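You operate a simulated robot arm through the tools that you are given. There is no shell and no other tool. Be economical: measure what you need, move in short steps, check, and stop when the job is done.

Carry out the task below with a simulated robot arm. There is one attempt and no reset: what you move stays moved.

## Task
Wash the greasy pulley and stand it on the drip tray.
Fine: in the parts washer's basket till the grime is gone; pump off and lid shut at the end.

Only the result counts: the job must be done as asked and must still hold three seconds after the hand-in. Knocking over, shifting, dropping, spilling or breaking anything else fails it. A push-on lid holds only when it is set on centred and level and pressed home; a screw cap is set on level and turned clockwise until tight.

## Robot
A 7-joint arm with a two-finger parallel gripper on a trunk, on a base that drives. Base frame: it is fixed to the floor where the robot stands at the start and does not move with it; the origin is under the middle of the robot, x ahead of it, y to its left, z up; the surface under the hand at the start is at about z = 91.1. Readings come in cm, degrees, newtons and seconds.
With the tool pointing down near the work surface it reaches from about 50 to 94 cm from the robot's upright axis, wherever it stands. Its first joint turns from -166.0 to 166.0 degrees. Places, roughly: basket [80, -20, 70]; brass ring, pulley, stepped ring [50, -125, 100]; drip tray [30, -110, 90]; green switch [50, -50, 90]; parts washer [80, -10, 40]; red lid [80, -10, 90]. Payload 3.91 kg.
Tool frame: the origin (TCP) lies between the finger pads and is the grasp point; the fingertips stand 3 cm ahead of it; z points along the fingers, y is the line along which they close. Largest opening 11 cm; finger width 2, thickness 1; the body of the gripper, 4.8 by 11.2 cm, starts 5.5 cm behind the TCP.
Orientation is told as [roll, pitch, yaw] about the base's x, y, z axes, in that order, counted from this pose: with the fingers straight down and closing along the base's y, the tool's x points along the base's -x, its y along +y and its z along -z.

## Interface
- The arm moves only by the tool step_arm. Its argument "deltas" is a list of rows, each a list of 6 numbers: the shift along the tool's x, y, z in units of 30 mm (1.0 is 30 mm), then the turn, a rotation vector about the tool's x, y, z in units of 4 degrees (1.0 is 4 degrees). In form: [[dx, dy, dz, rx, ry, rz], ...]. A call has 1 to 8 rows; each row shifts and turns the commanded pose from where the row before left it, along the tool's axes as they then stand. "jaw" is the closure, from 0 (fully open) to 1 (shut), set as the call begins (left out, the last holds). A call with a number of a shift or a turn outside -1 to 1 is refused whole. A row lasts 0.2 s, in which the tool goes at most 5 cm and 8.6 degrees; a call with a longer step from one row to the next is refused whole, and so is a gripper value outside its range. Where a pose cannot be reached the arm comes as near as it can. A force on the tool above 70 N (or 10 N above the force at the start of the call, whichever is more), or a blocked arm, ends the call early, and 0.2 s more pass. The fingers move at their own pace (about 7.2 cm/s each) and stop on an object; they squeeze with about 45 N. The grip force told is the motor's: it shows also when the fingers shut on nothing. Time passes only in rows, and 0.2 s behind the last, so rows that do not move let the fingers close. The reply holds the time, the measured pose of the TCP, the force on the tool along the base axes, the opening and the grip force, in the units named above and with some noise, with the torque about the TCP (base axes, N m) and any sound that the robot's microphone picked up.
- Cameras (640 x 400 px; columns grow to the right, rows downward): "scene" is now at [25.42, -1.79, 140.65]; the picture's right is [-0.23, -0.97, 0.00], its down [-0.54, 0.12, -0.83] and it looks along [0.81, -0.19, -0.55] (base axes); focal length 236 px, centre (320, 200). "wrist" rides on the gripper at [7.2, 1.7, -10.3] in the tool frame; the picture's right is [-0.23, 0.97, 0.00], its down [-0.76, -0.18, -0.62] and it looks along [-0.61, -0.14, 0.78] (tool axes); focal length 222 px, centre (320, 200). There is no depth. A picture from a camera that has moved, and an enlarged one, comes with that camera's place and axes in the base frame and with its lens. The place of the scene camera against the robot may be out by one fixed shift of up to 1.2 cm in any direction.
- grab_frame(camera): a new picture of that camera. It takes no simulated time.
- slide_trunk(by): slides the trunk up (or, below 0, down) by that many cm; the arm and the scene camera ride with it, the base frame stays. It gives what a move gives, with no picture.
- base_move(legs): drives the robot by 1 to 6 legs, each [ahead, left, turn to the left] in cm, cm and degrees, along the robot's own axes; the way and the turn of a leg run together, so that a leg with both is an arc; at most 150 cm and 180 degrees a leg. The arm and the cameras ride along, it lands a little off, and it stops where it bumps. It gives what a move gives.
- pan_tilt(pan, tilt): turns the head with the scene camera to pan (to the left, within 86 degrees either way) and tilt (down, from -29 to 69), counted from straight ahead of the robot. It gives what a move gives.
- close_up(camera, box): a new picture of the part [left, top, right, bottom] of that camera's present view, enlarged. It takes no simulated time.
- hand_in(): hands the job in; it is judged then, once.

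Work in short steps. Places have to be worked out from the pictures, the camera data and where the tool is seen: move nearer, look again, correct. Check each grasp and each placing, and mend what went wrong. You have 120 turns and 98 pictures in all, those below and enlarged ones among them. Open the gripper and draw the arm clear of the work before you hand the job in, unless the task says otherwise; then end with one line.

The tools are called as a command line: name --pt "numbers of a row" for each row, then --argument value for the rest, lists and objects as JSON in quotes. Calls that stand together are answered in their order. step_arm: Moves the arm, as the interface text tells. Its arguments: {"type":"object","properties":{"deltas":{"type":"array"},"jaw":{"type":"number"}},"required":["deltas"]} The other tools are called the same way: slide_trunk (by) slides the trunk up or down; base_move (legs) drives the base; pan_tilt (pan, tilt) turns the head that bears the scene camera; grab_frame (camera) takes a picture; close_up (camera, box) takes an enlarged picture of a part of a camera's view; hand_in () hands the job in.

At the start:

```text
time: 0.0
eef_pos: [61.83, -24.72, 100.05]
ee_rot: [-0.1, 0.1, 0.0]
ft_force: [-0.2, 0.1, 0.3]
wrist_torque: [0.01, 0.0, 0.0]
gripper_width: 11.01
gripper_force: 0.1
trunk travel left (down, up): [-60.0, 8.2]
robot x, y, heading: [-0.02, -0.02, -0.1]
head pan, tilt: [-13.0, 33.4]
```

scene: 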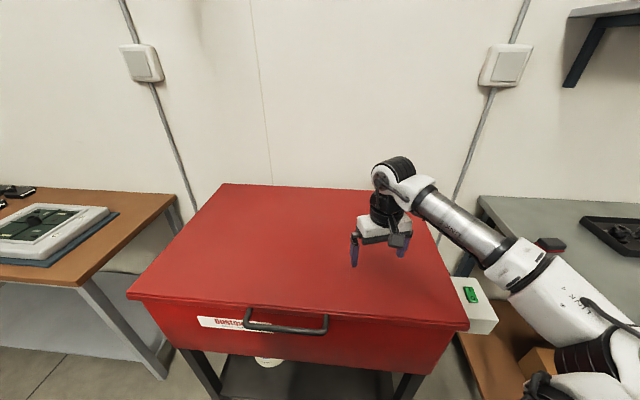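
wrist: 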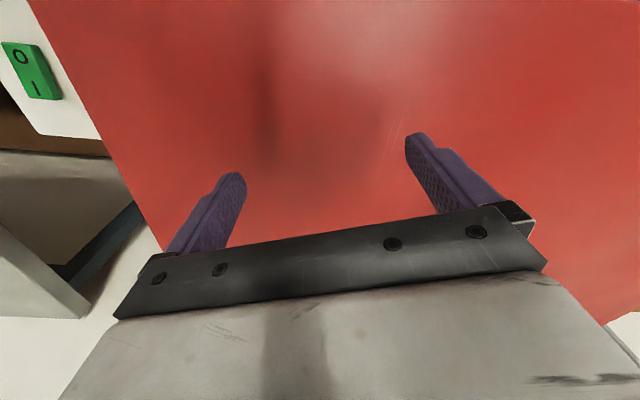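

The washer's lid is shut, with a handle at its front and the green switch on its right side. I'll pan right to look for the pulley and the drip tray.

pan_tilt --pan -70 --tilt 30

grab_frame --camera "scene"

```text
time: 1.3
eef_pos: [61.88, -24.86, 100.02]
ee_rot: [0.0, 0.0, 0.0]
ft_force: [-0.9, -1.2, -1.0]
wrist_torque: [0.0, 0.03, -0.03]
gripper_width: 10.98
gripper_force: 0.1
trunk travel left (down, up): [-60.0, 8.2]
robot x, y, heading: [-0.24, 0.03, 0.3]
head pan, tilt: [-70.0, 30.0]
```

```text
95 pictures are left
camera scene: at [19.86, -8.29, 141.18], right [-0.94, -0.34, 0.0], down [-0.17, 0.47, -0.87], along [0.3, -0.81, -0.5], focal length 236 px, centre (320, 200)
```

scene: 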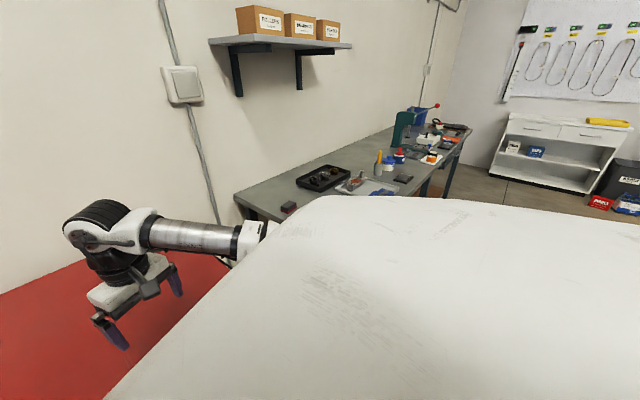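

I can see the bench and a black tray of parts beyond the arm. I'll zoom in on them.

close_up --camera "scene" --box '[230, 90, 480, 246]'

```text
2.56 times, centred on (355, 168) of scene
camera zoom: at [19.86, -8.29, 141.18], right [-0.94, -0.34, 0.0], down [-0.17, 0.47, -0.87], along [0.3, -0.81, -0.5], focal length 605 px, centre (230, 282)
```

zoom: 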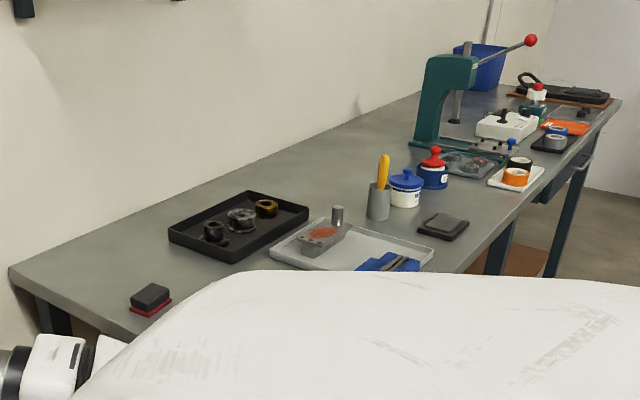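

The black tray holds three rings, and next to it is a light-grey tray. I'll open the lid first, so I'm backing up to get room for a horizontal grasp of the handle.

base_move --legs '[[-28, 0, 0]]'

pan_tilt --pan 0 --tilt 35

grab_frame --camera "scene"

```text
time: 3.2
eef_pos: [33.88, -24.6, 100.04]
ee_rot: [0.0, 0.0, 0.2]
ft_force: [0.3, 0.0, -0.1]
wrist_torque: [0.0, -0.01, -0.02]
gripper_width: 10.97
gripper_force: 0.1
trunk travel left (down, up): [-60.0, 8.2]
robot x, y, heading: [-28.2, 0.03, 0.2]
head pan, tilt: [-70.0, 30.0]
```

```text
time: 4.6
eef_pos: [34.04, -24.58, 99.87]
ee_rot: [-0.1, 0.0, 0.2]
ft_force: [-0.2, -0.6, 0.4]
wrist_torque: [-0.03, 0.01, -0.01]
gripper_width: 11.0
gripper_force: 0.1
trunk travel left (down, up): [-60.0, 8.2]
robot x, y, heading: [-28.18, -0.43, 0.1]
head pan, tilt: [0.0, 35.0]
```

```text
93 pictures are left
camera scene: at [-2.46, 0.24, 140.41], right [0.0, -1.0, 0.0], down [-0.57, 0.0, -0.82], along [0.82, 0.0, -0.57], focal length 236 px, centre (320, 200)
```

scene: 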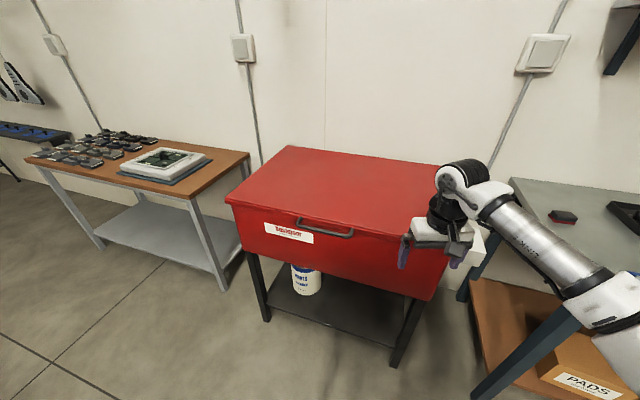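

The washer is turned about 19° to the robot: its front edge runs from about (69, 35) to (44, -39). I'll square up in front of the handle and look closer.

base_move --legs '[[5, 24, 0], [0, 0, -18.8]]'

grab_frame --camera "scene"

```text
time: 6.8
eef_pos: [40.24, -4.26, 99.88]
ee_rot: [0.1, 0.0, -0.2]
ft_force: [-0.2, -0.8, -0.1]
wrist_torque: [0.04, 0.01, 0.01]
gripper_width: 11.03
gripper_force: 0.0
trunk travel left (down, up): [-60.0, 8.2]
robot x, y, heading: [-21.76, 20.46, -0.1]
head pan, tilt: [0.0, 35.0]
stopped in leg 1: the robot was blocked; the commanded pose is now the measured one
```

```text
92 pictures are left
camera scene: at [4.03, 20.63, 140.41], right [0.0, -1.0, 0.0], down [-0.57, 0.0, -0.82], along [0.82, 0.0, -0.57], focal length 236 px, centre (320, 200)
```

scene: 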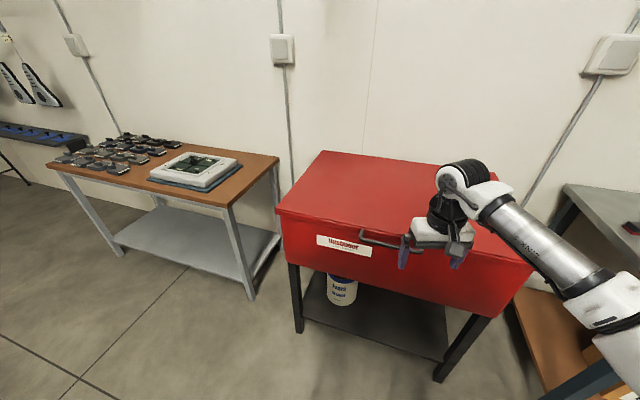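

The base stopped early, at y = 20.5. That's close enough, so I'll try turning in place.

base_move --legs '[[0, -2, 0], [0, 0, -18.7]]'

grab_frame --camera "scene"

```text
time: 8.7
eef_pos: [29.49, -24.53, 100.06]
ee_rot: [0.0, 0.0, -18.3]
ft_force: [0.2, 0.3, -0.5]
wrist_torque: [-0.01, -0.03, 0.01]
gripper_width: 10.99
gripper_force: 0.1
trunk travel left (down, up): [-60.0, 8.2]
robot x, y, heading: [-20.99, 18.7, -18.4]
head pan, tilt: [0.0, 35.0]
```

```text
91 pictures are left
camera scene: at [2.71, 10.56, 140.41], right [-0.31, -0.95, 0.0], down [-0.54, 0.18, -0.82], along [0.78, -0.26, -0.57], focal length 236 px, centre (320, 200)
```

scene: 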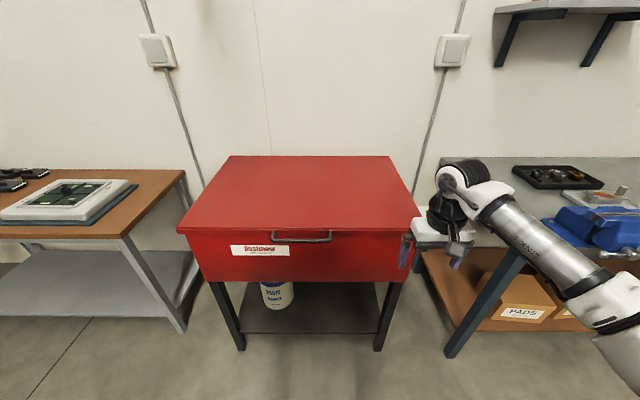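

I'm now square to the washer. I'll zoom in on the handle.

close_up --camera "scene" --box '[220, 205, 380, 305]'

```text
4.00 times, centred on (300, 255) of scene
camera zoom: at [2.71, 10.56, 140.41], right [-0.31, -0.95, 0.0], down [-0.54, 0.18, -0.82], along [0.78, -0.26, -0.57], focal length 945 px, centre (400, -20)
```

zoom: 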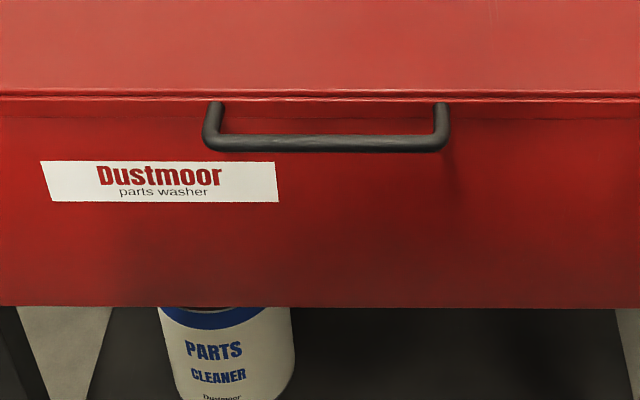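

The bar's two views agree: centre about (52.9, -1.0, 90), running parallel to the lid edge. I'll swing the tool left along its y axis while pitching it up to horizontal.

step_arm --pt "0 1 0 0 -1 0" --pt "0 1 0 0 -1 0" --pt "0 1 0 0 -1 0" --pt "0 1 0 0 -1 0" --pt "0 1 0 0 -1 0" --pt "0 1 0 0 -1 0" --pt "0 1 0 0 -1 0" --pt "0 1 0 0 -1 0" --jaw 0.3

step_arm --pt "0 1 0 0 -1 0" --pt "0 1 0 0 -1 0" --pt "0 0 0 0 -1 0" --pt "0 0 0 0 -1 0" --pt "0 0 0 0 -1 0" --pt "0 0 0 0 -1 0" --pt "0 0 0 0 -1 0" --pt "0 0 0 0 -1 0"

step_arm --pt "0 0 0 0 -1 0" --pt "0 0 0 0 -1 0" --pt "0 0 0 0 -1 0" --pt "0 0 0 0 -1 0" --pt "0 0 0 0 -1 0" --pt "0 0 0 0 -1 0" --pt "0 0 0 0 -0.5 0"

```text
time: 10.5
eef_pos: [37.03, -1.59, 100.07]
ee_rot: [0.1, -32.1, -18.3]
ft_force: [-0.6, -0.1, -0.4]
wrist_torque: [0.0, -0.01, 0.0]
gripper_width: 7.69
gripper_force: 0.1
trunk travel left (down, up): [-60.0, 8.2]
robot x, y, heading: [-21.32, 18.64, -18.4]
head pan, tilt: [0.0, 35.0]
```

```text
time: 12.3
eef_pos: [46.01, 3.41, 101.41]
ee_rot: [0.1, -64.0, -18.3]
ft_force: [0.4, 0.4, -0.4]
wrist_torque: [-0.01, 0.0, 0.02]
gripper_width: 7.7
gripper_force: 0.1
out of reach, approached as far as the arm can: row 1, 2, 3, 4, 5, 6, 7, 8
trunk travel left (down, up): [-60.0, 8.2]
robot x, y, heading: [-21.47, 18.64, -18.1]
head pan, tilt: [0.0, 35.0]
```

```text
time: 13.9
eef_pos: [47.41, 3.35, 101.51]
ee_rot: [-0.7, -77.2, -18.2]
ft_force: [0.8, 0.2, 0.5]
wrist_torque: [0.0, -0.03, 0.04]
gripper_width: 7.7
gripper_force: 0.1
out of reach, approached as far as the arm can: row 1, 2, 3, 4, 5, 6
trunk travel left (down, up): [-60.0, 8.2]
robot x, y, heading: [-21.44, 18.48, -18.3]
head pan, tilt: [0.0, 35.0]
```

The tool is too close to the robot for this pitch. I'll back off and extend the arm.

base_move --legs '[[-16, 0, 0]]'

step_arm --pt "0 0 1 0 0 0" --pt "0 0 1 0 0 0" --pt "0 0 1 0 0 0" --pt "0 0 1 0 0 0"

```text
time: 14.8
eef_pos: [44.68, 4.27, 101.56]
ee_rot: [-0.4, -77.3, -18.4]
ft_force: [-1.5, 0.4, 0.8]
wrist_torque: [0.01, 0.04, 0.01]
gripper_width: 7.67
gripper_force: 0.1
trunk travel left (down, up): [-60.0, 8.2]
robot x, y, heading: [-24.35, 19.64, -18.2]
head pan, tilt: [0.0, 35.0]
stopped in leg 1: the robot was blocked; the commanded pose is now the measured one
```

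```text
time: 15.8
eef_pos: [48.21, 2.78, 101.35]
ee_rot: [-1.0, -77.0, -18.3]
ft_force: [0.2, 0.6, -0.8]
wrist_torque: [-0.01, 0.02, 0.0]
gripper_width: 7.7
gripper_force: 0.0
out of reach, approached as far as the arm can: row 2, 3, 4
trunk travel left (down, up): [-60.0, 8.2]
robot x, y, heading: [-23.8, 19.16, -18.4]
head pan, tilt: [0.0, 35.0]
```

The base is blocked behind as well, and fully horizontal is out of reach. A grasp tilted about 45° down will do on a round bar. I'll pull back, pitch down again, then roll the fingers 90°.

step_arm --pt "0 0 -1 0 1 0" --pt "0 0 -1 0 1 0" --pt "0 0 0 0 1 0" --pt "0 0 0 0 1 0" --pt "0 0 0 0 1 0" --pt "0 0 0 0 1 0" --pt "0 0 0 0 1 0" --pt "0 0 0 0 1 0"

step_arm --pt "0 0 0 0 0 1" --pt "0 0 0 0 0 1" --pt "0 0 0 0 0 1" --pt "0 0 0 0 0 1" --pt "0 0 0 0 0 1" --pt "0 0 0 0 0 1" --pt "0 0 0 0 0 1" --pt "0 0 0 0 0 1"

pan_tilt --pan 86 --tilt 45

grab_frame --camera "scene"

```text
time: 17.6
eef_pos: [44.07, 4.35, 103.16]
ee_rot: [-0.1, -45.2, -18.8]
ft_force: [0.6, -0.2, 0.8]
wrist_torque: [0.01, -0.03, -0.04]
gripper_width: 7.7
gripper_force: 0.0
out of reach, approached as far as the arm can: row 2
trunk travel left (down, up): [-60.0, 8.2]
robot x, y, heading: [-24.22, 19.72, -18.4]
head pan, tilt: [0.0, 35.0]
```

```text
time: 19.4
eef_pos: [44.08, 4.47, 103.2]
ee_rot: [28.1, -37.0, -60.3]
ft_force: [-0.2, 0.0, 0.6]
wrist_torque: [0.0, -0.01, 0.03]
gripper_width: 7.71
gripper_force: 0.1
trunk travel left (down, up): [-60.0, 8.2]
robot x, y, heading: [-24.1, 19.46, -18.6]
head pan, tilt: [0.0, 35.0]
```

```text
time: 21.0
eef_pos: [43.95, 4.41, 103.29]
ee_rot: [28.0, -37.1, -60.4]
ft_force: [0.6, -0.8, 0.0]
wrist_torque: [0.01, 0.0, 0.0]
gripper_width: 7.71
gripper_force: 0.0
trunk travel left (down, up): [-60.0, 8.2]
robot x, y, heading: [-24.17, 19.21, -18.2]
head pan, tilt: [85.9, 45.0]
```

```text
89 pictures are left
camera scene: at [-5.28, 21.77, 138.92], right [0.92, -0.38, 0.0], down [-0.27, -0.65, -0.71], along [0.27, 0.65, -0.71], focal length 236 px, centre (320, 200)
```

scene: 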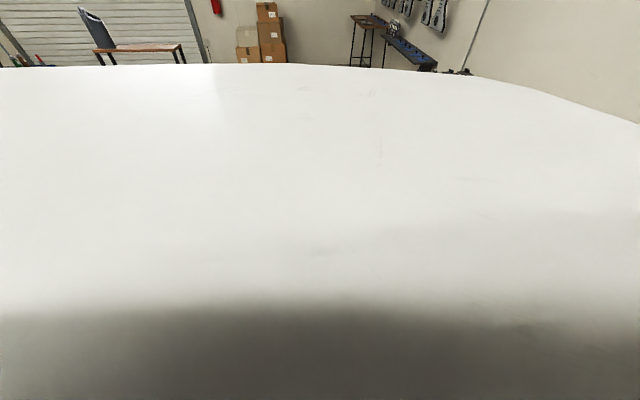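

That view is only the robot's own body, so I'll finish the finger roll (58° more).

step_arm --pt "0 0 0 0 0 1" --pt "0 0 0 0 0 1" --pt "0 0 0 0 0 1" --pt "0 0 0 0 0 1" --pt "0 0 0 0 0 1" --pt "0 0 0 0 0 1" --pt "0 0 0 0 0 1" --pt "0 0 0 0 0 1"

step_arm --pt "0 0 0 0 0 1" --pt "0 0 0 0 0 1" --pt "0 0 0 0 0 1" --pt "0 0 0 0 0 1" --pt "0 0 0 0 0 1" --pt "0 0 0 0 0 1" --pt "0 0 0 0 0 0.5"

pan_tilt --pan 0 --tilt 35

grab_frame --camera "scene"

grab_frame --camera "wrist"

```text
time: 22.8
eef_pos: [44.14, 4.56, 103.19]
ee_rot: [42.2, -18.2, -90.0]
ft_force: [0.3, 0.1, -0.2]
wrist_torque: [0.02, 0.04, 0.03]
gripper_width: 7.69
gripper_force: 0.0
trunk travel left (down, up): [-60.0, 8.2]
robot x, y, heading: [-24.37, 19.39, -18.3]
head pan, tilt: [85.9, 45.0]
```

```text
time: 24.4
eef_pos: [43.99, 4.42, 103.09]
ee_rot: [45.3, 0.0, -108.8]
ft_force: [-0.8, -0.4, 0.6]
wrist_torque: [0.02, -0.02, 0.0]
gripper_width: 7.71
gripper_force: 0.0
trunk travel left (down, up): [-60.0, 8.2]
robot x, y, heading: [-24.45, 19.08, -18.1]
head pan, tilt: [85.9, 45.0]
```

```text
time: 26.0
eef_pos: [44.04, 4.46, 103.2]
ee_rot: [45.2, -0.1, -108.8]
ft_force: [0.1, -0.3, 0.2]
wrist_torque: [-0.02, -0.01, 0.0]
gripper_width: 7.69
gripper_force: 0.1
trunk travel left (down, up): [-60.0, 8.2]
robot x, y, heading: [-24.61, 19.39, -18.3]
head pan, tilt: [0.0, 35.0]
```

```text
88 pictures are left
camera scene: at [-0.01, 11.49, 140.41], right [-0.31, -0.95, 0.0], down [-0.54, 0.18, -0.82], along [0.78, -0.26, -0.57], focal length 236 px, centre (320, 200)
```

scene: 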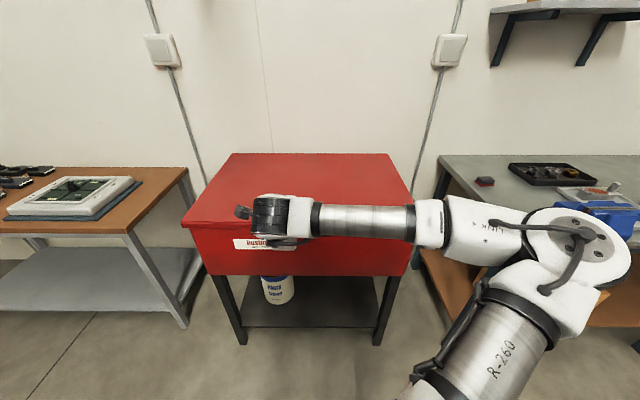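

```text
87 pictures are left
camera wrist: at [40.45, 13.29, 111.68], right [0.58, -0.43, 0.69], down [-0.78, -0.54, 0.31], along [0.24, -0.72, -0.65], focal length 222 px, centre (320, 200)
```

wrist: 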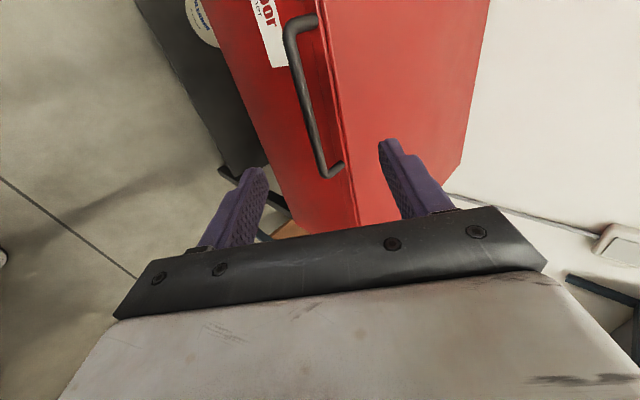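

The wrist view shows the handle well, with the bar about 1.7 cm off the tool axis and 16 cm ahead. I'll narrow the jaw to about 3 cm and approach to roughly 6 cm short.

step_arm --pt "-0.35 -0.28 0.9 0 0 0" --pt "-0.35 -0.28 0.9 0 0 0" --pt "0 0 0.9 0 0 0" --pt "0 0 0.7 0 0 0" --jaw 0.73

grab_frame --camera "wrist"

```text
time: 27.0
eef_pos: [49.05, 0.62, 94.68]
ee_rot: [45.3, -0.1, -108.6]
ft_force: [-0.5, -0.3, 0.0]
wrist_torque: [-0.01, -0.01, 0.01]
gripper_width: 2.98
gripper_force: 0.1
trunk travel left (down, up): [-60.0, 8.2]
robot x, y, heading: [-24.5, 19.35, -18.3]
head pan, tilt: [0.0, 35.0]
```

```text
86 pictures are left
camera wrist: at [45.49, 9.47, 103.2], right [0.58, -0.43, 0.69], down [-0.78, -0.54, 0.31], along [0.24, -0.72, -0.65], focal length 222 px, centre (320, 200)
```

wrist: 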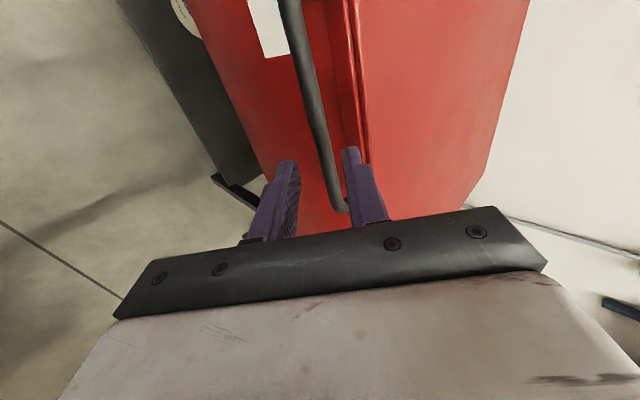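

The bar fits at about 5.5 cm ahead and 0.7 cm up in the tool frame. I'll move in 4.5 cm with that correction.

step_arm --pt "0.33 0.23 0.5 0 0 0" --pt "0.33 0 0.5 0 0 0" --pt "0 0 0.5 0 0 0"

grab_frame --camera "wrist"

```text
time: 27.8
eef_pos: [53.22, 1.17, 91.88]
ee_rot: [45.1, -0.1, -108.9]
ft_force: [0.5, 0.3, -0.1]
wrist_torque: [0.02, 0.01, 0.02]
gripper_width: 2.98
gripper_force: 0.1
trunk travel left (down, up): [-60.0, 8.2]
robot x, y, heading: [-24.0, 19.41, -18.3]
head pan, tilt: [0.0, 35.0]
```

```text
85 pictures are left
camera wrist: at [49.63, 10.09, 100.52], right [0.58, -0.43, 0.69], down [-0.78, -0.54, 0.31], along [0.24, -0.72, -0.65], focal length 222 px, centre (320, 200)
```

wrist: 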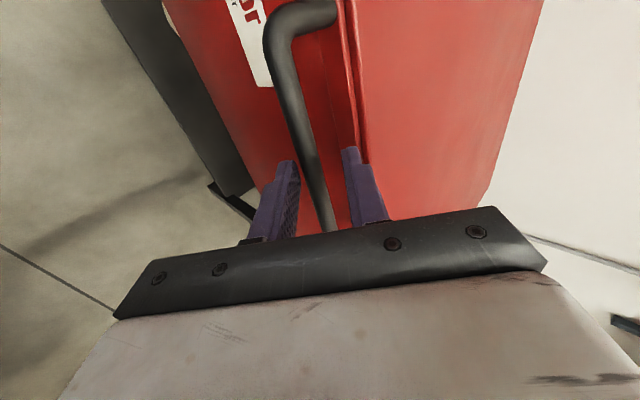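

The bar lies between the fingers. I'll close the jaw to a loose cage of about 1.8 cm and lift along the lid's arc, letting the bar roll in the cage.

step_arm --pt "0 0 0 0 0 0" --pt "0 0.386 -0.386 0 0 0" --pt "0 0.386 -0.35 0 0 0" --pt "0 0.386 -0.33 0 0 0" --pt "0 0.386 -0.31 0 0 0" --pt "0 0.386 -0.3 0 0 0" --pt "0 0.386 -0.29 0 0 0" --jaw 0.84

grab_frame --camera "wrist"

grab_frame --camera "scene"

```text
time: 29.4
eef_pos: [53.76, 0.99, 101.29]
ee_rot: [45.5, -0.1, -108.7]
ft_force: [-5.1, 1.3, -1.3]
wrist_torque: [0.01, 0.15, 0.05]
gripper_width: 1.99
gripper_force: 2.4
trunk travel left (down, up): [-60.0, 8.2]
robot x, y, heading: [-24.69, 19.08, -18.4]
head pan, tilt: [0.0, 35.0]
```

```text
84 pictures are left
camera wrist: at [50.27, 9.81, 109.71], right [0.57, -0.43, 0.69], down [-0.78, -0.54, 0.31], along [0.24, -0.72, -0.65], focal length 222 px, centre (320, 200)
```

wrist: 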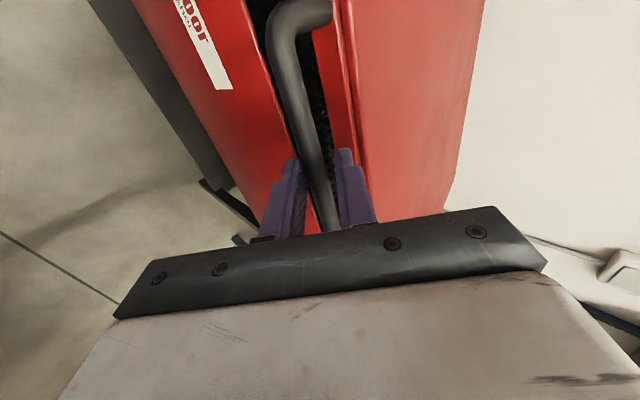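

```text
83 pictures are left
camera scene: at [-0.04, 11.49, 140.41], right [-0.31, -0.95, 0.0], down [-0.54, 0.18, -0.82], along [0.78, -0.26, -0.57], focal length 236 px, centre (320, 200)
```

scene: 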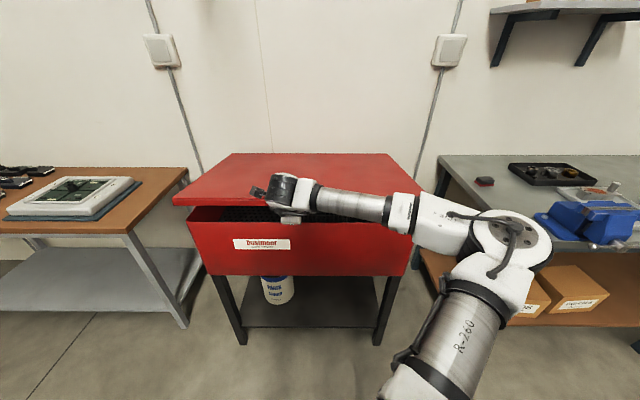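

The lid is rising easily, with only about 6 N on the tool. I'll loosen the cage slightly and go on to about 29°.

step_arm --pt "0 0.706 -0.485 0 0 0" --pt "0 0.727 -0.454 0 0 0" --pt "0 0.746 -0.422 0 0 0" --pt "0 0.764 -0.389 0 0 0" --pt "0 0.78 -0.356 0 0 0" --pt "0 0.794 -0.321 0 0 0" --pt "0 0.808 -0.286 0 0 0" --pt "0 0.819 -0.25 0 0 0" --jaw 0.78

grab_frame --camera "wrist"

grab_frame --camera "scene"

```text
time: 31.2
eef_pos: [60.14, -1.02, 120.61]
ee_rot: [45.4, -0.1, -108.8]
ft_force: [0.5, 0.0, -0.2]
wrist_torque: [-0.01, 0.0, 0.02]
gripper_width: 2.42
gripper_force: 0.7
trunk travel left (down, up): [-60.0, 8.2]
robot x, y, heading: [-24.1, 18.95, -18.3]
head pan, tilt: [0.0, 35.0]
```

```text
82 pictures are left
camera wrist: at [56.69, 7.81, 129.14], right [0.58, -0.43, 0.69], down [-0.78, -0.54, 0.31], along [0.24, -0.72, -0.65], focal length 222 px, centre (320, 200)
```

wrist: 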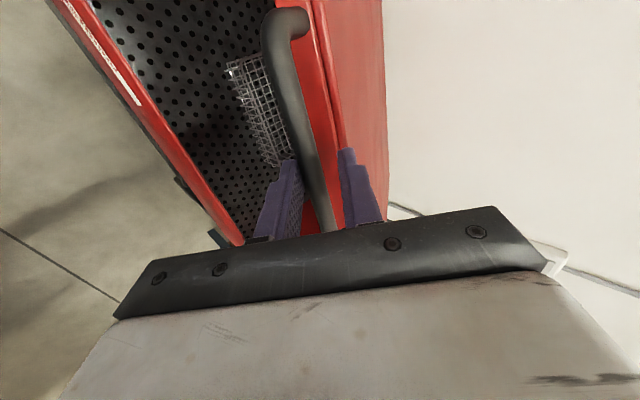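

```text
81 pictures are left
camera scene: at [-0.01, 11.5, 140.41], right [-0.31, -0.95, 0.0], down [-0.54, 0.18, -0.82], along [0.78, -0.26, -0.57], focal length 236 px, centre (320, 200)
```

scene: 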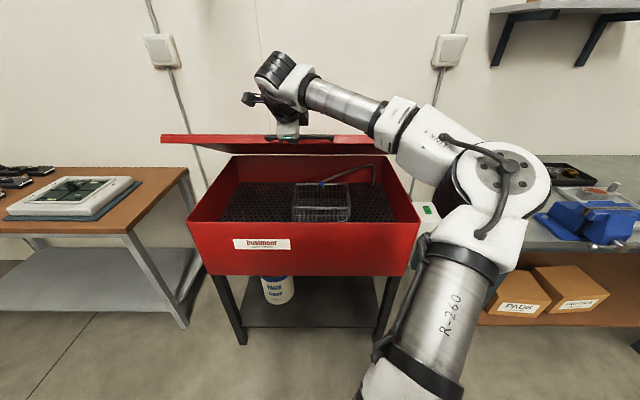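

It's working, and I can now see the basket with a spout over it. I'll go on to about 49°.

step_arm --pt "0 0.83 -0.215 0 0 0" --pt "0 0.838 -0.178 0 0 0" --pt "0 0.845 -0.141 0 0 0" --pt "0 0.851 -0.105 0 0 0" --pt "0 0.854 -0.067 0 0 0" --pt "0 0.856 -0.03 0 0 0" --pt "0 0.857 0.007 0 0 0" --pt "0 0.856 0.045 0 0 0"

grab_frame --camera "wrist"

grab_frame --camera "scene"

```text
time: 33.0
eef_pos: [70.48, -5.04, 134.99]
ee_rot: [45.2, -0.1, -108.8]
ft_force: [0.2, -1.0, 1.1]
wrist_torque: [0.0, -0.04, -0.03]
gripper_width: 2.43
gripper_force: 0.3
out of reach, approached as far as the arm can: row 8
trunk travel left (down, up): [-60.0, 8.2]
robot x, y, heading: [-24.23, 19.19, -18.4]
head pan, tilt: [0.0, 35.0]
```

```text
80 pictures are left
camera wrist: at [66.93, 3.92, 143.39], right [0.58, -0.43, 0.69], down [-0.78, -0.54, 0.31], along [0.24, -0.72, -0.65], focal length 222 px, centre (320, 200)
```

wrist: 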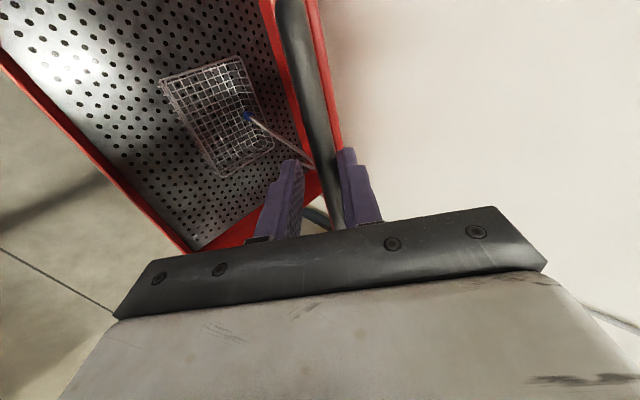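

```text
79 pictures are left
camera scene: at [-0.04, 11.42, 140.41], right [-0.31, -0.95, 0.0], down [-0.54, 0.18, -0.82], along [0.78, -0.26, -0.57], focal length 236 px, centre (320, 200)
```

scene: 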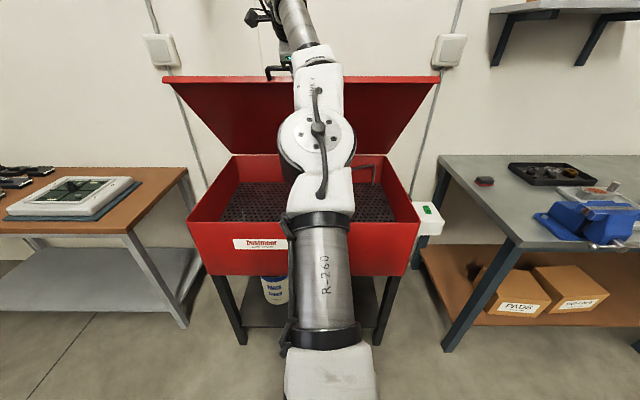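

The arm is fully stretched and the lid is at about 48°. Driving ahead lets the lower finger push the lid on, since the bar slides along it.

base_move --legs '[[6, 0, 0]]'

grab_frame --camera "wrist"

```text
time: 34.0
eef_pos: [76.28, -6.73, 134.79]
ee_rot: [45.3, -0.1, -108.7]
ft_force: [-2.1, 0.0, 4.3]
wrist_torque: [-0.15, -0.24, -0.01]
gripper_width: 2.47
gripper_force: 0.0
trunk travel left (down, up): [-60.0, 8.2]
robot x, y, heading: [-18.66, 17.47, -18.4]
head pan, tilt: [0.0, 35.0]
```

```text
78 pictures are left
camera wrist: at [72.71, 2.12, 143.34], right [0.58, -0.43, 0.69], down [-0.78, -0.54, 0.31], along [0.24, -0.72, -0.65], focal length 222 px, centre (320, 200)
```

wrist: 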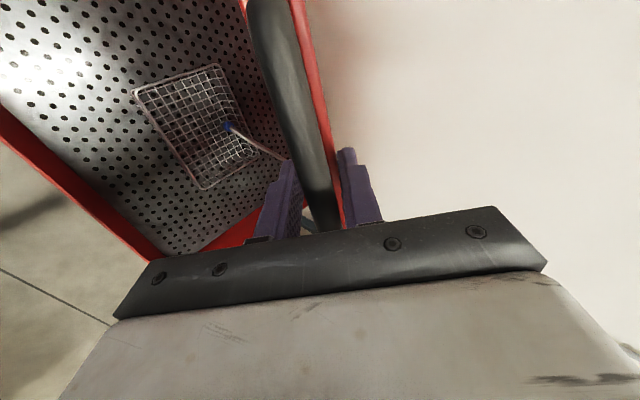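

That worked: the bar slid inward and the lid rose. Raising the trunk will now push it further and slide the bar back toward the fingertips.

slide_trunk --by 7

base_move --legs '[[7, 0, 0]]'

grab_frame --camera "wrist"

grab_frame --camera "scene"

```text
time: 35.1
eef_pos: [76.32, -6.64, 141.95]
ee_rot: [45.3, -0.1, -108.8]
ft_force: [0.4, 0.1, 0.0]
wrist_torque: [-0.01, -0.02, -0.01]
gripper_width: 2.44
gripper_force: 0.1
trunk travel left (down, up): [-67.0, 1.2]
robot x, y, heading: [-18.99, 17.33, -18.3]
head pan, tilt: [0.0, 35.0]
```

```text
time: 36.1
eef_pos: [83.01, -9.02, 141.74]
ee_rot: [45.2, -0.2, -108.8]
ft_force: [0.2, -0.6, 0.1]
wrist_torque: [-0.02, -0.02, 0.04]
gripper_width: 2.42
gripper_force: 0.1
trunk travel left (down, up): [-67.0, 1.2]
robot x, y, heading: [-11.71, 15.63, -18.4]
head pan, tilt: [0.0, 35.0]
```

```text
77 pictures are left
camera wrist: at [79.48, -0.16, 150.29], right [0.58, -0.44, 0.69], down [-0.78, -0.54, 0.31], along [0.24, -0.72, -0.65], focal length 222 px, centre (320, 200)
```

wrist: 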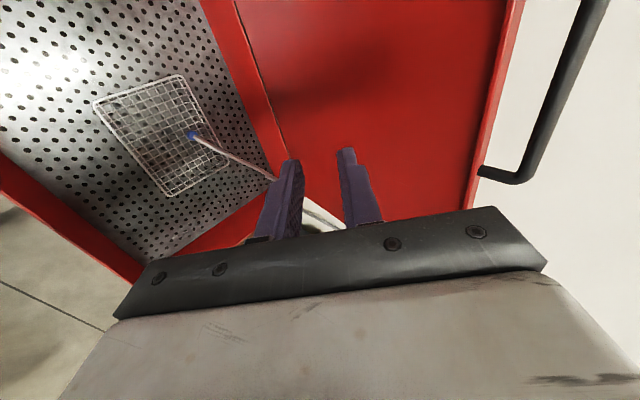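

```text
76 pictures are left
camera scene: at [12.5, 7.35, 147.38], right [-0.31, -0.95, 0.0], down [-0.55, 0.18, -0.82], along [0.78, -0.26, -0.57], focal length 236 px, centre (320, 200)
```

scene: 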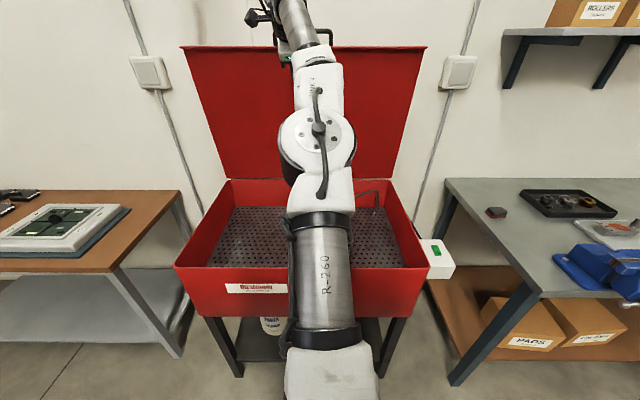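

The lid sprang up on its own near the top and now stands fully open. I'll back off, drawing the arm back and down over the front and turning the tool straight down.

base_move --legs '[[-11, 0, 0]]'

step_arm --pt "0 -0.8 -0.8 0 0 -1" --pt "0 -0.8 -0.8 0 0 -1" --pt "0 -0.8 -0.8 0 0 0" --pt "0 -0.8 -0.8 0 0 0" --pt "0 -0.8 -0.8 0 0 0" --pt "0 -0.8 -0.8 0 0 0" --pt "0 -0.8 -0.8 0 0 0" --pt "0 -0.8 -0.8 0 0 0" --jaw 0.5

```text
time: 37.3
eef_pos: [72.67, -5.63, 142.05]
ee_rot: [45.2, -0.1, -108.7]
ft_force: [-0.4, 0.2, 1.0]
wrist_torque: [-0.01, 0.02, 0.01]
gripper_width: 2.42
gripper_force: 0.0
trunk travel left (down, up): [-67.0, 1.2]
robot x, y, heading: [-22.07, 18.62, -18.2]
head pan, tilt: [0.0, 35.0]
```

```text
time: 39.1
eef_pos: [46.32, 0.96, 142.0]
ee_rot: [45.0, -5.7, -103.1]
ft_force: [-0.6, 0.1, -0.8]
wrist_torque: [-0.01, -0.03, 0.0]
gripper_width: 5.5
gripper_force: 0.1
trunk travel left (down, up): [-67.0, 1.2]
robot x, y, heading: [-21.85, 18.86, -18.2]
head pan, tilt: [0.0, 35.0]
```

I'll undo the small roll and turn the tool to straight down.

step_arm --pt "0 0 0 0 0 1" --pt "0 0 0 0 0 1" --pt "0 0 0 1 0 0" --pt "0 0 0 1 0 0" --pt "0 0 0 1 0 0" --pt "0 0 0 1 0 0" --pt "0 0 0 1 0 0" --pt "0 0 0 1 0 0"

step_arm --pt "0 0 0.5 1 0 0" --pt "0 0 0.5 1 0 0" --pt "0 0 0.5 1 0 0" --pt "0 0 0.5 1 0 0" --pt "0 0 0.5 1 0 0" --pt "0 0 0.5 0.3 0 0"

pan_tilt --pan -45 --tilt 30

grab_frame --camera "scene"

```text
time: 40.9
eef_pos: [46.43, 1.03, 141.7]
ee_rot: [21.3, 0.1, -108.8]
ft_force: [-0.8, -0.1, 0.1]
wrist_torque: [-0.01, 0.02, -0.02]
gripper_width: 5.5
gripper_force: 0.1
trunk travel left (down, up): [-67.0, 1.2]
robot x, y, heading: [-22.08, 18.45, -18.3]
head pan, tilt: [0.0, 35.0]
```

```text
time: 42.3
eef_pos: [48.03, 0.4, 132.21]
ee_rot: [0.0, -0.1, -108.9]
ft_force: [0.1, -0.5, 0.3]
wrist_torque: [-0.01, 0.03, 0.01]
gripper_width: 5.49
gripper_force: 0.1
out of reach, approached as far as the arm can: row 2, 4
trunk travel left (down, up): [-67.0, 1.2]
robot x, y, heading: [-22.07, 18.5, -18.4]
head pan, tilt: [0.0, 35.0]
```

```text
time: 43.4
eef_pos: [47.96, 0.36, 132.41]
ee_rot: [0.2, 0.0, -108.8]
ft_force: [0.2, 0.5, 0.1]
wrist_torque: [-0.02, 0.01, 0.02]
gripper_width: 5.5
gripper_force: 0.0
trunk travel left (down, up): [-67.0, 1.2]
robot x, y, heading: [-21.94, 18.46, -18.3]
head pan, tilt: [-45.0, 30.0]
```

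```text
75 pictures are left
camera scene: at [-2.07, 5.43, 148.18], right [-0.89, -0.45, 0.0], down [-0.23, 0.45, -0.87], along [0.39, -0.77, -0.5], focal length 236 px, centre (320, 200)
```

scene: 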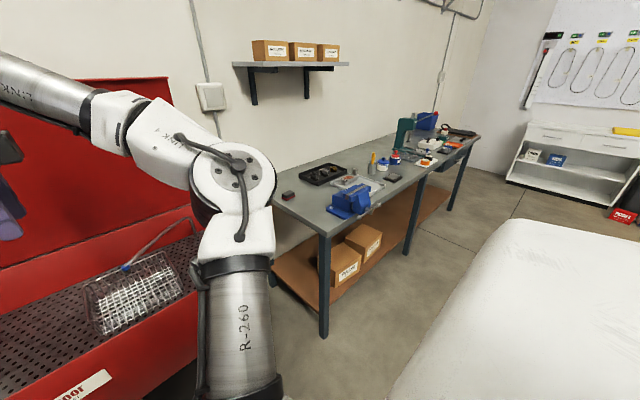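

The way along the bench looks clear at this arm height, so I'll drive right along it.

base_move --legs '[[0, -60, 0], [8, -52, 0]]'

pan_tilt --pan -10 --tilt 40

grab_frame --camera "scene"

grab_frame --camera "wrist"

```text
time: 47.7
eef_pos: [30.87, -51.16, 132.2]
ee_rot: [0.1, -0.1, -109.9]
ft_force: [1.0, -0.4, -0.5]
wrist_torque: [-0.02, 0.01, -0.01]
gripper_width: 5.5
gripper_force: 0.0
trunk travel left (down, up): [-67.0, 1.2]
robot x, y, heading: [-38.93, -31.49, -19.4]
head pan, tilt: [-45.0, 30.0]
stopped in leg 1: the robot was blocked; the commanded pose is now the measured one
```

```text
time: 48.7
eef_pos: [30.86, -51.25, 132.31]
ee_rot: [0.1, -0.1, -110.0]
ft_force: [0.1, 0.5, 0.9]
wrist_torque: [0.0, -0.03, 0.0]
gripper_width: 5.51
gripper_force: 0.0
trunk travel left (down, up): [-67.0, 1.2]
robot x, y, heading: [-38.78, -31.88, -19.6]
head pan, tilt: [-10.0, 40.0]
```

```text
74 pictures are left
camera scene: at [-15.67, -41.26, 146.65], right [-0.49, -0.87, 0.0], down [-0.56, 0.32, -0.77], along [0.67, -0.38, -0.64], focal length 236 px, centre (320, 200)
```

scene: 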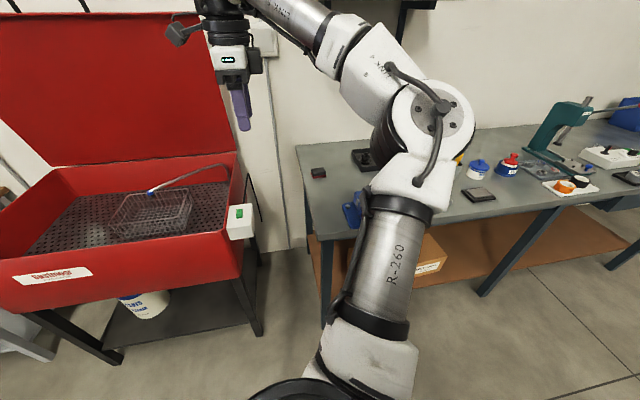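

```text
73 pictures are left
camera wrist: at [34.82, -44.92, 142.69], right [0.84, -0.55, 0.0], down [-0.43, -0.65, 0.62], along [-0.34, -0.52, -0.78], focal length 222 px, centre (320, 200)
```

wrist: 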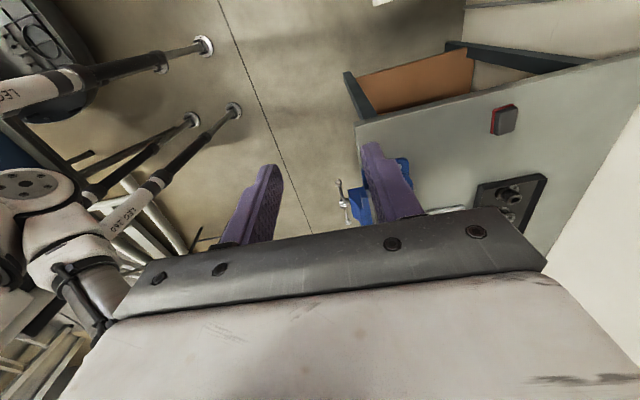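

The base was blocked after 53 cm. I'll look to the robot's right to see what is there.

pan_tilt --pan -80 --tilt 50

grab_frame --camera "scene"

```text
time: 50.1
eef_pos: [30.89, -51.12, 132.28]
ee_rot: [0.1, -0.2, -109.9]
ft_force: [0.5, -0.1, -0.1]
wrist_torque: [-0.02, -0.02, -0.03]
gripper_width: 5.5
gripper_force: 0.1
trunk travel left (down, up): [-67.0, 1.2]
robot x, y, heading: [-38.66, -31.76, -19.9]
head pan, tilt: [-80.0, 50.0]
```

```text
72 pictures are left
camera scene: at [-24.33, -44.68, 145.23], right [-0.99, 0.16, 0.0], down [0.12, 0.76, -0.64], along [-0.1, -0.63, -0.77], focal length 236 px, centre (320, 200)
```

scene: 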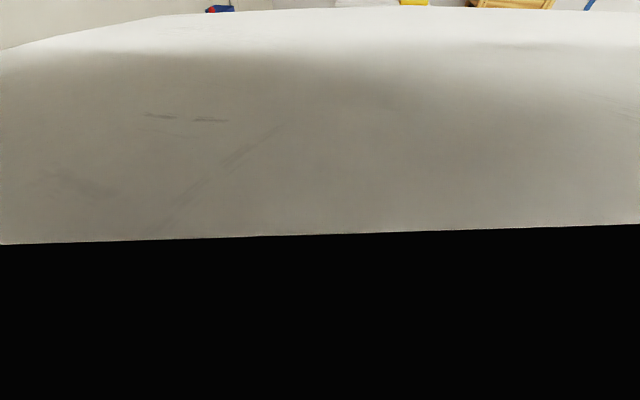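

The head's own housing blocks that view. I'll try going ahead first, toward the bench, then right.

base_move --legs '[[0, 2, 1.2], [20, 0, 0], [0, -30, 0]]'

pan_tilt --pan -25 --tilt 45

grab_frame --camera "scene"

```text
time: 54.7
eef_pos: [41.29, -82.76, 132.28]
ee_rot: [0.0, -0.1, -108.8]
ft_force: [0.5, -0.6, -0.4]
wrist_torque: [-0.01, -0.01, 0.01]
gripper_width: 5.5
gripper_force: 0.0
trunk travel left (down, up): [-67.0, 1.2]
robot x, y, heading: [-28.66, -64.46, -18.6]
head pan, tilt: [-80.0, 50.0]
```

```text
time: 55.9
eef_pos: [41.39, -82.65, 132.46]
ee_rot: [0.1, -0.1, -108.8]
ft_force: [-0.2, -0.5, -1.0]
wrist_torque: [0.03, 0.01, -0.01]
gripper_width: 5.5
gripper_force: 0.1
trunk travel left (down, up): [-67.0, 1.2]
robot x, y, heading: [-28.83, -64.31, -18.2]
head pan, tilt: [-25.0, 45.0]
```

```text
71 pictures are left
camera scene: at [-6.88, -75.21, 145.92], right [-0.69, -0.73, 0.0], down [-0.51, 0.49, -0.71], along [0.51, -0.49, -0.71], focal length 236 px, centre (320, 200)
```

scene: 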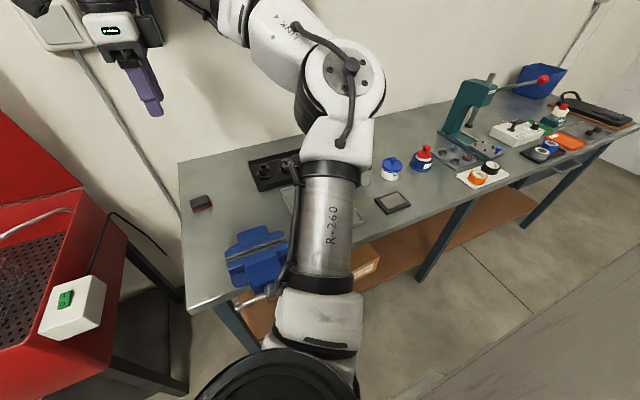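

That worked. Another 28 cm right and a little ahead.

base_move --legs '[[0, -28, 0], [8, 0, 0]]'

pan_tilt --pan 10 --tilt 45

grab_frame --camera "scene"

grab_frame --camera "wrist"

```text
time: 59.3
eef_pos: [40.29, -111.01, 132.2]
ee_rot: [0.1, -0.1, -108.7]
ft_force: [0.1, 0.1, -0.8]
wrist_torque: [0.04, 0.04, 0.01]
gripper_width: 5.52
gripper_force: 0.0
trunk travel left (down, up): [-67.0, 1.2]
robot x, y, heading: [-30.08, -92.83, -18.1]
head pan, tilt: [-25.0, 45.0]
```

```text
time: 60.3
eef_pos: [40.25, -111.01, 132.24]
ee_rot: [0.1, -0.1, -108.6]
ft_force: [-0.3, -0.5, -0.5]
wrist_torque: [0.02, -0.01, -0.01]
gripper_width: 5.52
gripper_force: 0.0
trunk travel left (down, up): [-67.0, 1.2]
robot x, y, heading: [-29.76, -92.97, -18.2]
head pan, tilt: [10.0, 45.0]
```

```text
70 pictures are left
camera scene: at [-5.86, -99.15, 145.92], right [-0.14, -0.99, 0.0], down [-0.7, 0.1, -0.71], along [0.7, -0.1, -0.71], focal length 236 px, centre (320, 200)
```

scene: 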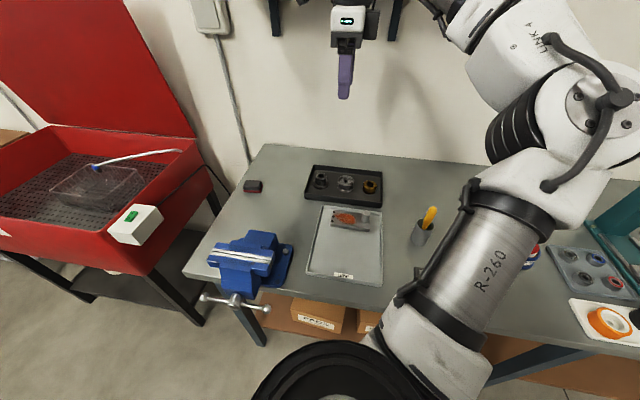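

```text
69 pictures are left
camera wrist: at [44.13, -104.64, 142.69], right [0.85, -0.53, 0.0], down [-0.41, -0.66, 0.62], along [-0.33, -0.53, -0.78], focal length 222 px, centre (320, 200)
```

wrist: 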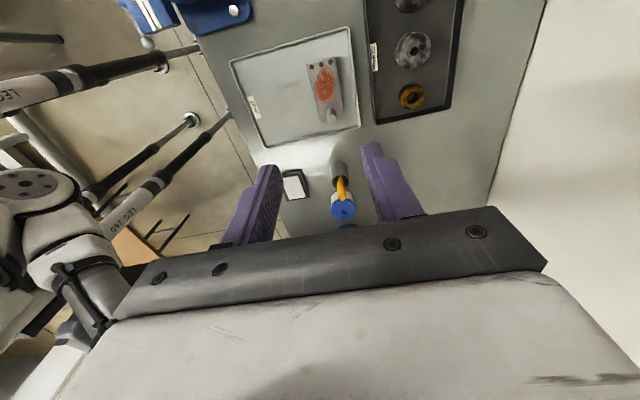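

Now the trays are in clear view. I'll zoom in on them.

close_up --camera "scene" --box '[290, 150, 418, 230]'

close_up --camera "wrist" --box '[220, 0, 476, 160]'

```text
5.00 times, centred on (354, 190) of scene
camera zoom: at [-5.86, -99.15, 145.92], right [-0.14, -0.99, 0.0], down [-0.7, 0.1, -0.71], along [0.7, -0.1, -0.71], focal length 1181 px, centre (150, 250)
```

zoom: 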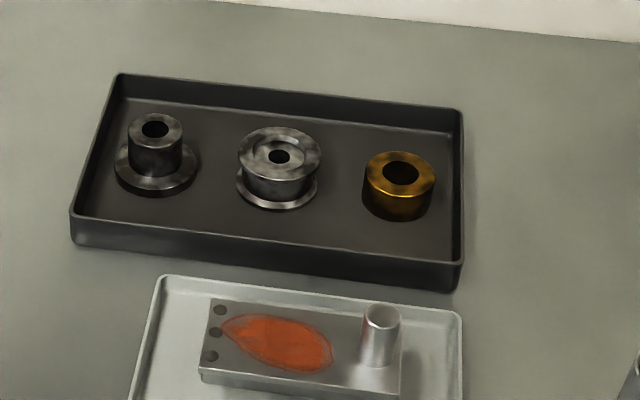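

```text
2.50 times, centred on (348, 80) of wrist
camera zoom: at [44.13, -104.64, 142.69], right [0.85, -0.53, 0.0], down [-0.41, -0.66, 0.62], along [-0.33, -0.53, -0.78], focal length 555 px, centre (250, 500)
```

zoom: 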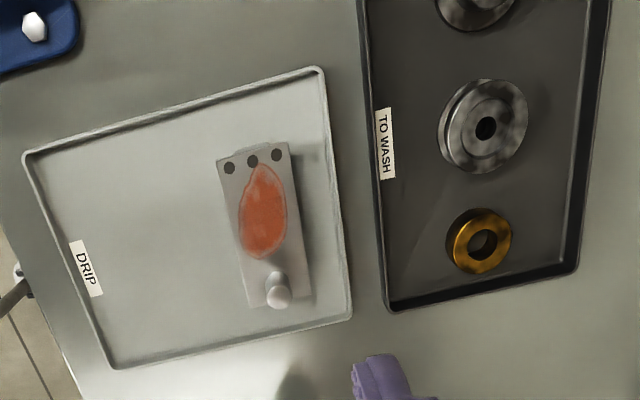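

The middle part, with two flanges and a groove, is the pulley, at about (57, -118); the light tray is labelled DRIP. I'll move above the pulley and lower the trunk.

step_arm --pt "-0.1 0.9 0 0 0 0" --pt "-0.1 0.9 0 0 0 0" --pt "-0.1 0.9 0 0 0 0" --pt "-0.1 0.9 0 0 0 0" --pt "-0.1 0.9 0 0 0 0" --pt "0 0.9 0 0 0 0" --pt "0 0.6 0 0 0 0" --jaw 0.2

slide_trunk --by -20

grab_frame --camera "wrist"

```text
time: 61.9
eef_pos: [52.46, -117.2, 131.21]
ee_rot: [0.4, -0.1, -108.7]
ft_force: [-0.7, 0.5, 0.2]
wrist_torque: [0.03, 0.02, 0.01]
gripper_width: 8.79
gripper_force: 0.1
out of reach, approached as far as the arm can: row 4, 5, 6, 7
trunk travel left (down, up): [-67.0, 1.2]
robot x, y, heading: [-29.98, -92.92, -18.5]
head pan, tilt: [10.0, 45.0]
```

```text
time: 64.1
eef_pos: [52.64, -117.35, 111.02]
ee_rot: [0.1, -0.1, -108.7]
ft_force: [-0.8, 0.2, -0.2]
wrist_torque: [0.0, -0.01, 0.03]
gripper_width: 8.8
gripper_force: 0.1
trunk travel left (down, up): [-47.0, 21.2]
robot x, y, heading: [-29.93, -93.21, -18.4]
head pan, tilt: [10.0, 45.0]
```

```text
66 pictures are left
camera wrist: at [56.52, -110.99, 121.3], right [0.85, -0.53, 0.0], down [-0.41, -0.66, 0.62], along [-0.33, -0.53, -0.78], focal length 222 px, centre (320, 200)
```

wrist: 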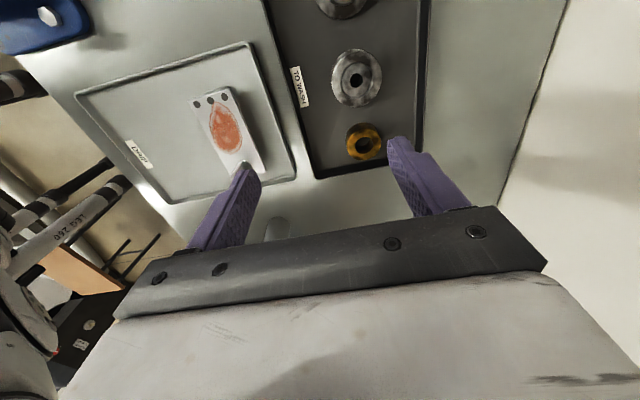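

Triangulating the two wrist views puts the pulley at (57.6, -118.2) with its top near z = 90. That's near the arm's limit, so I'll drive ahead 6 cm and then centre over it.

base_move --legs '[[6, 0, 0]]'

```text
time: 65.0
eef_pos: [58.5, -119.22, 110.8]
ee_rot: [0.1, -0.1, -108.9]
ft_force: [0.0, -0.4, -0.1]
wrist_torque: [-0.02, -0.02, 0.0]
gripper_width: 8.81
gripper_force: 0.1
trunk travel left (down, up): [-47.0, 21.2]
robot x, y, heading: [-24.17, -94.67, -18.2]
head pan, tilt: [10.0, 45.0]
```

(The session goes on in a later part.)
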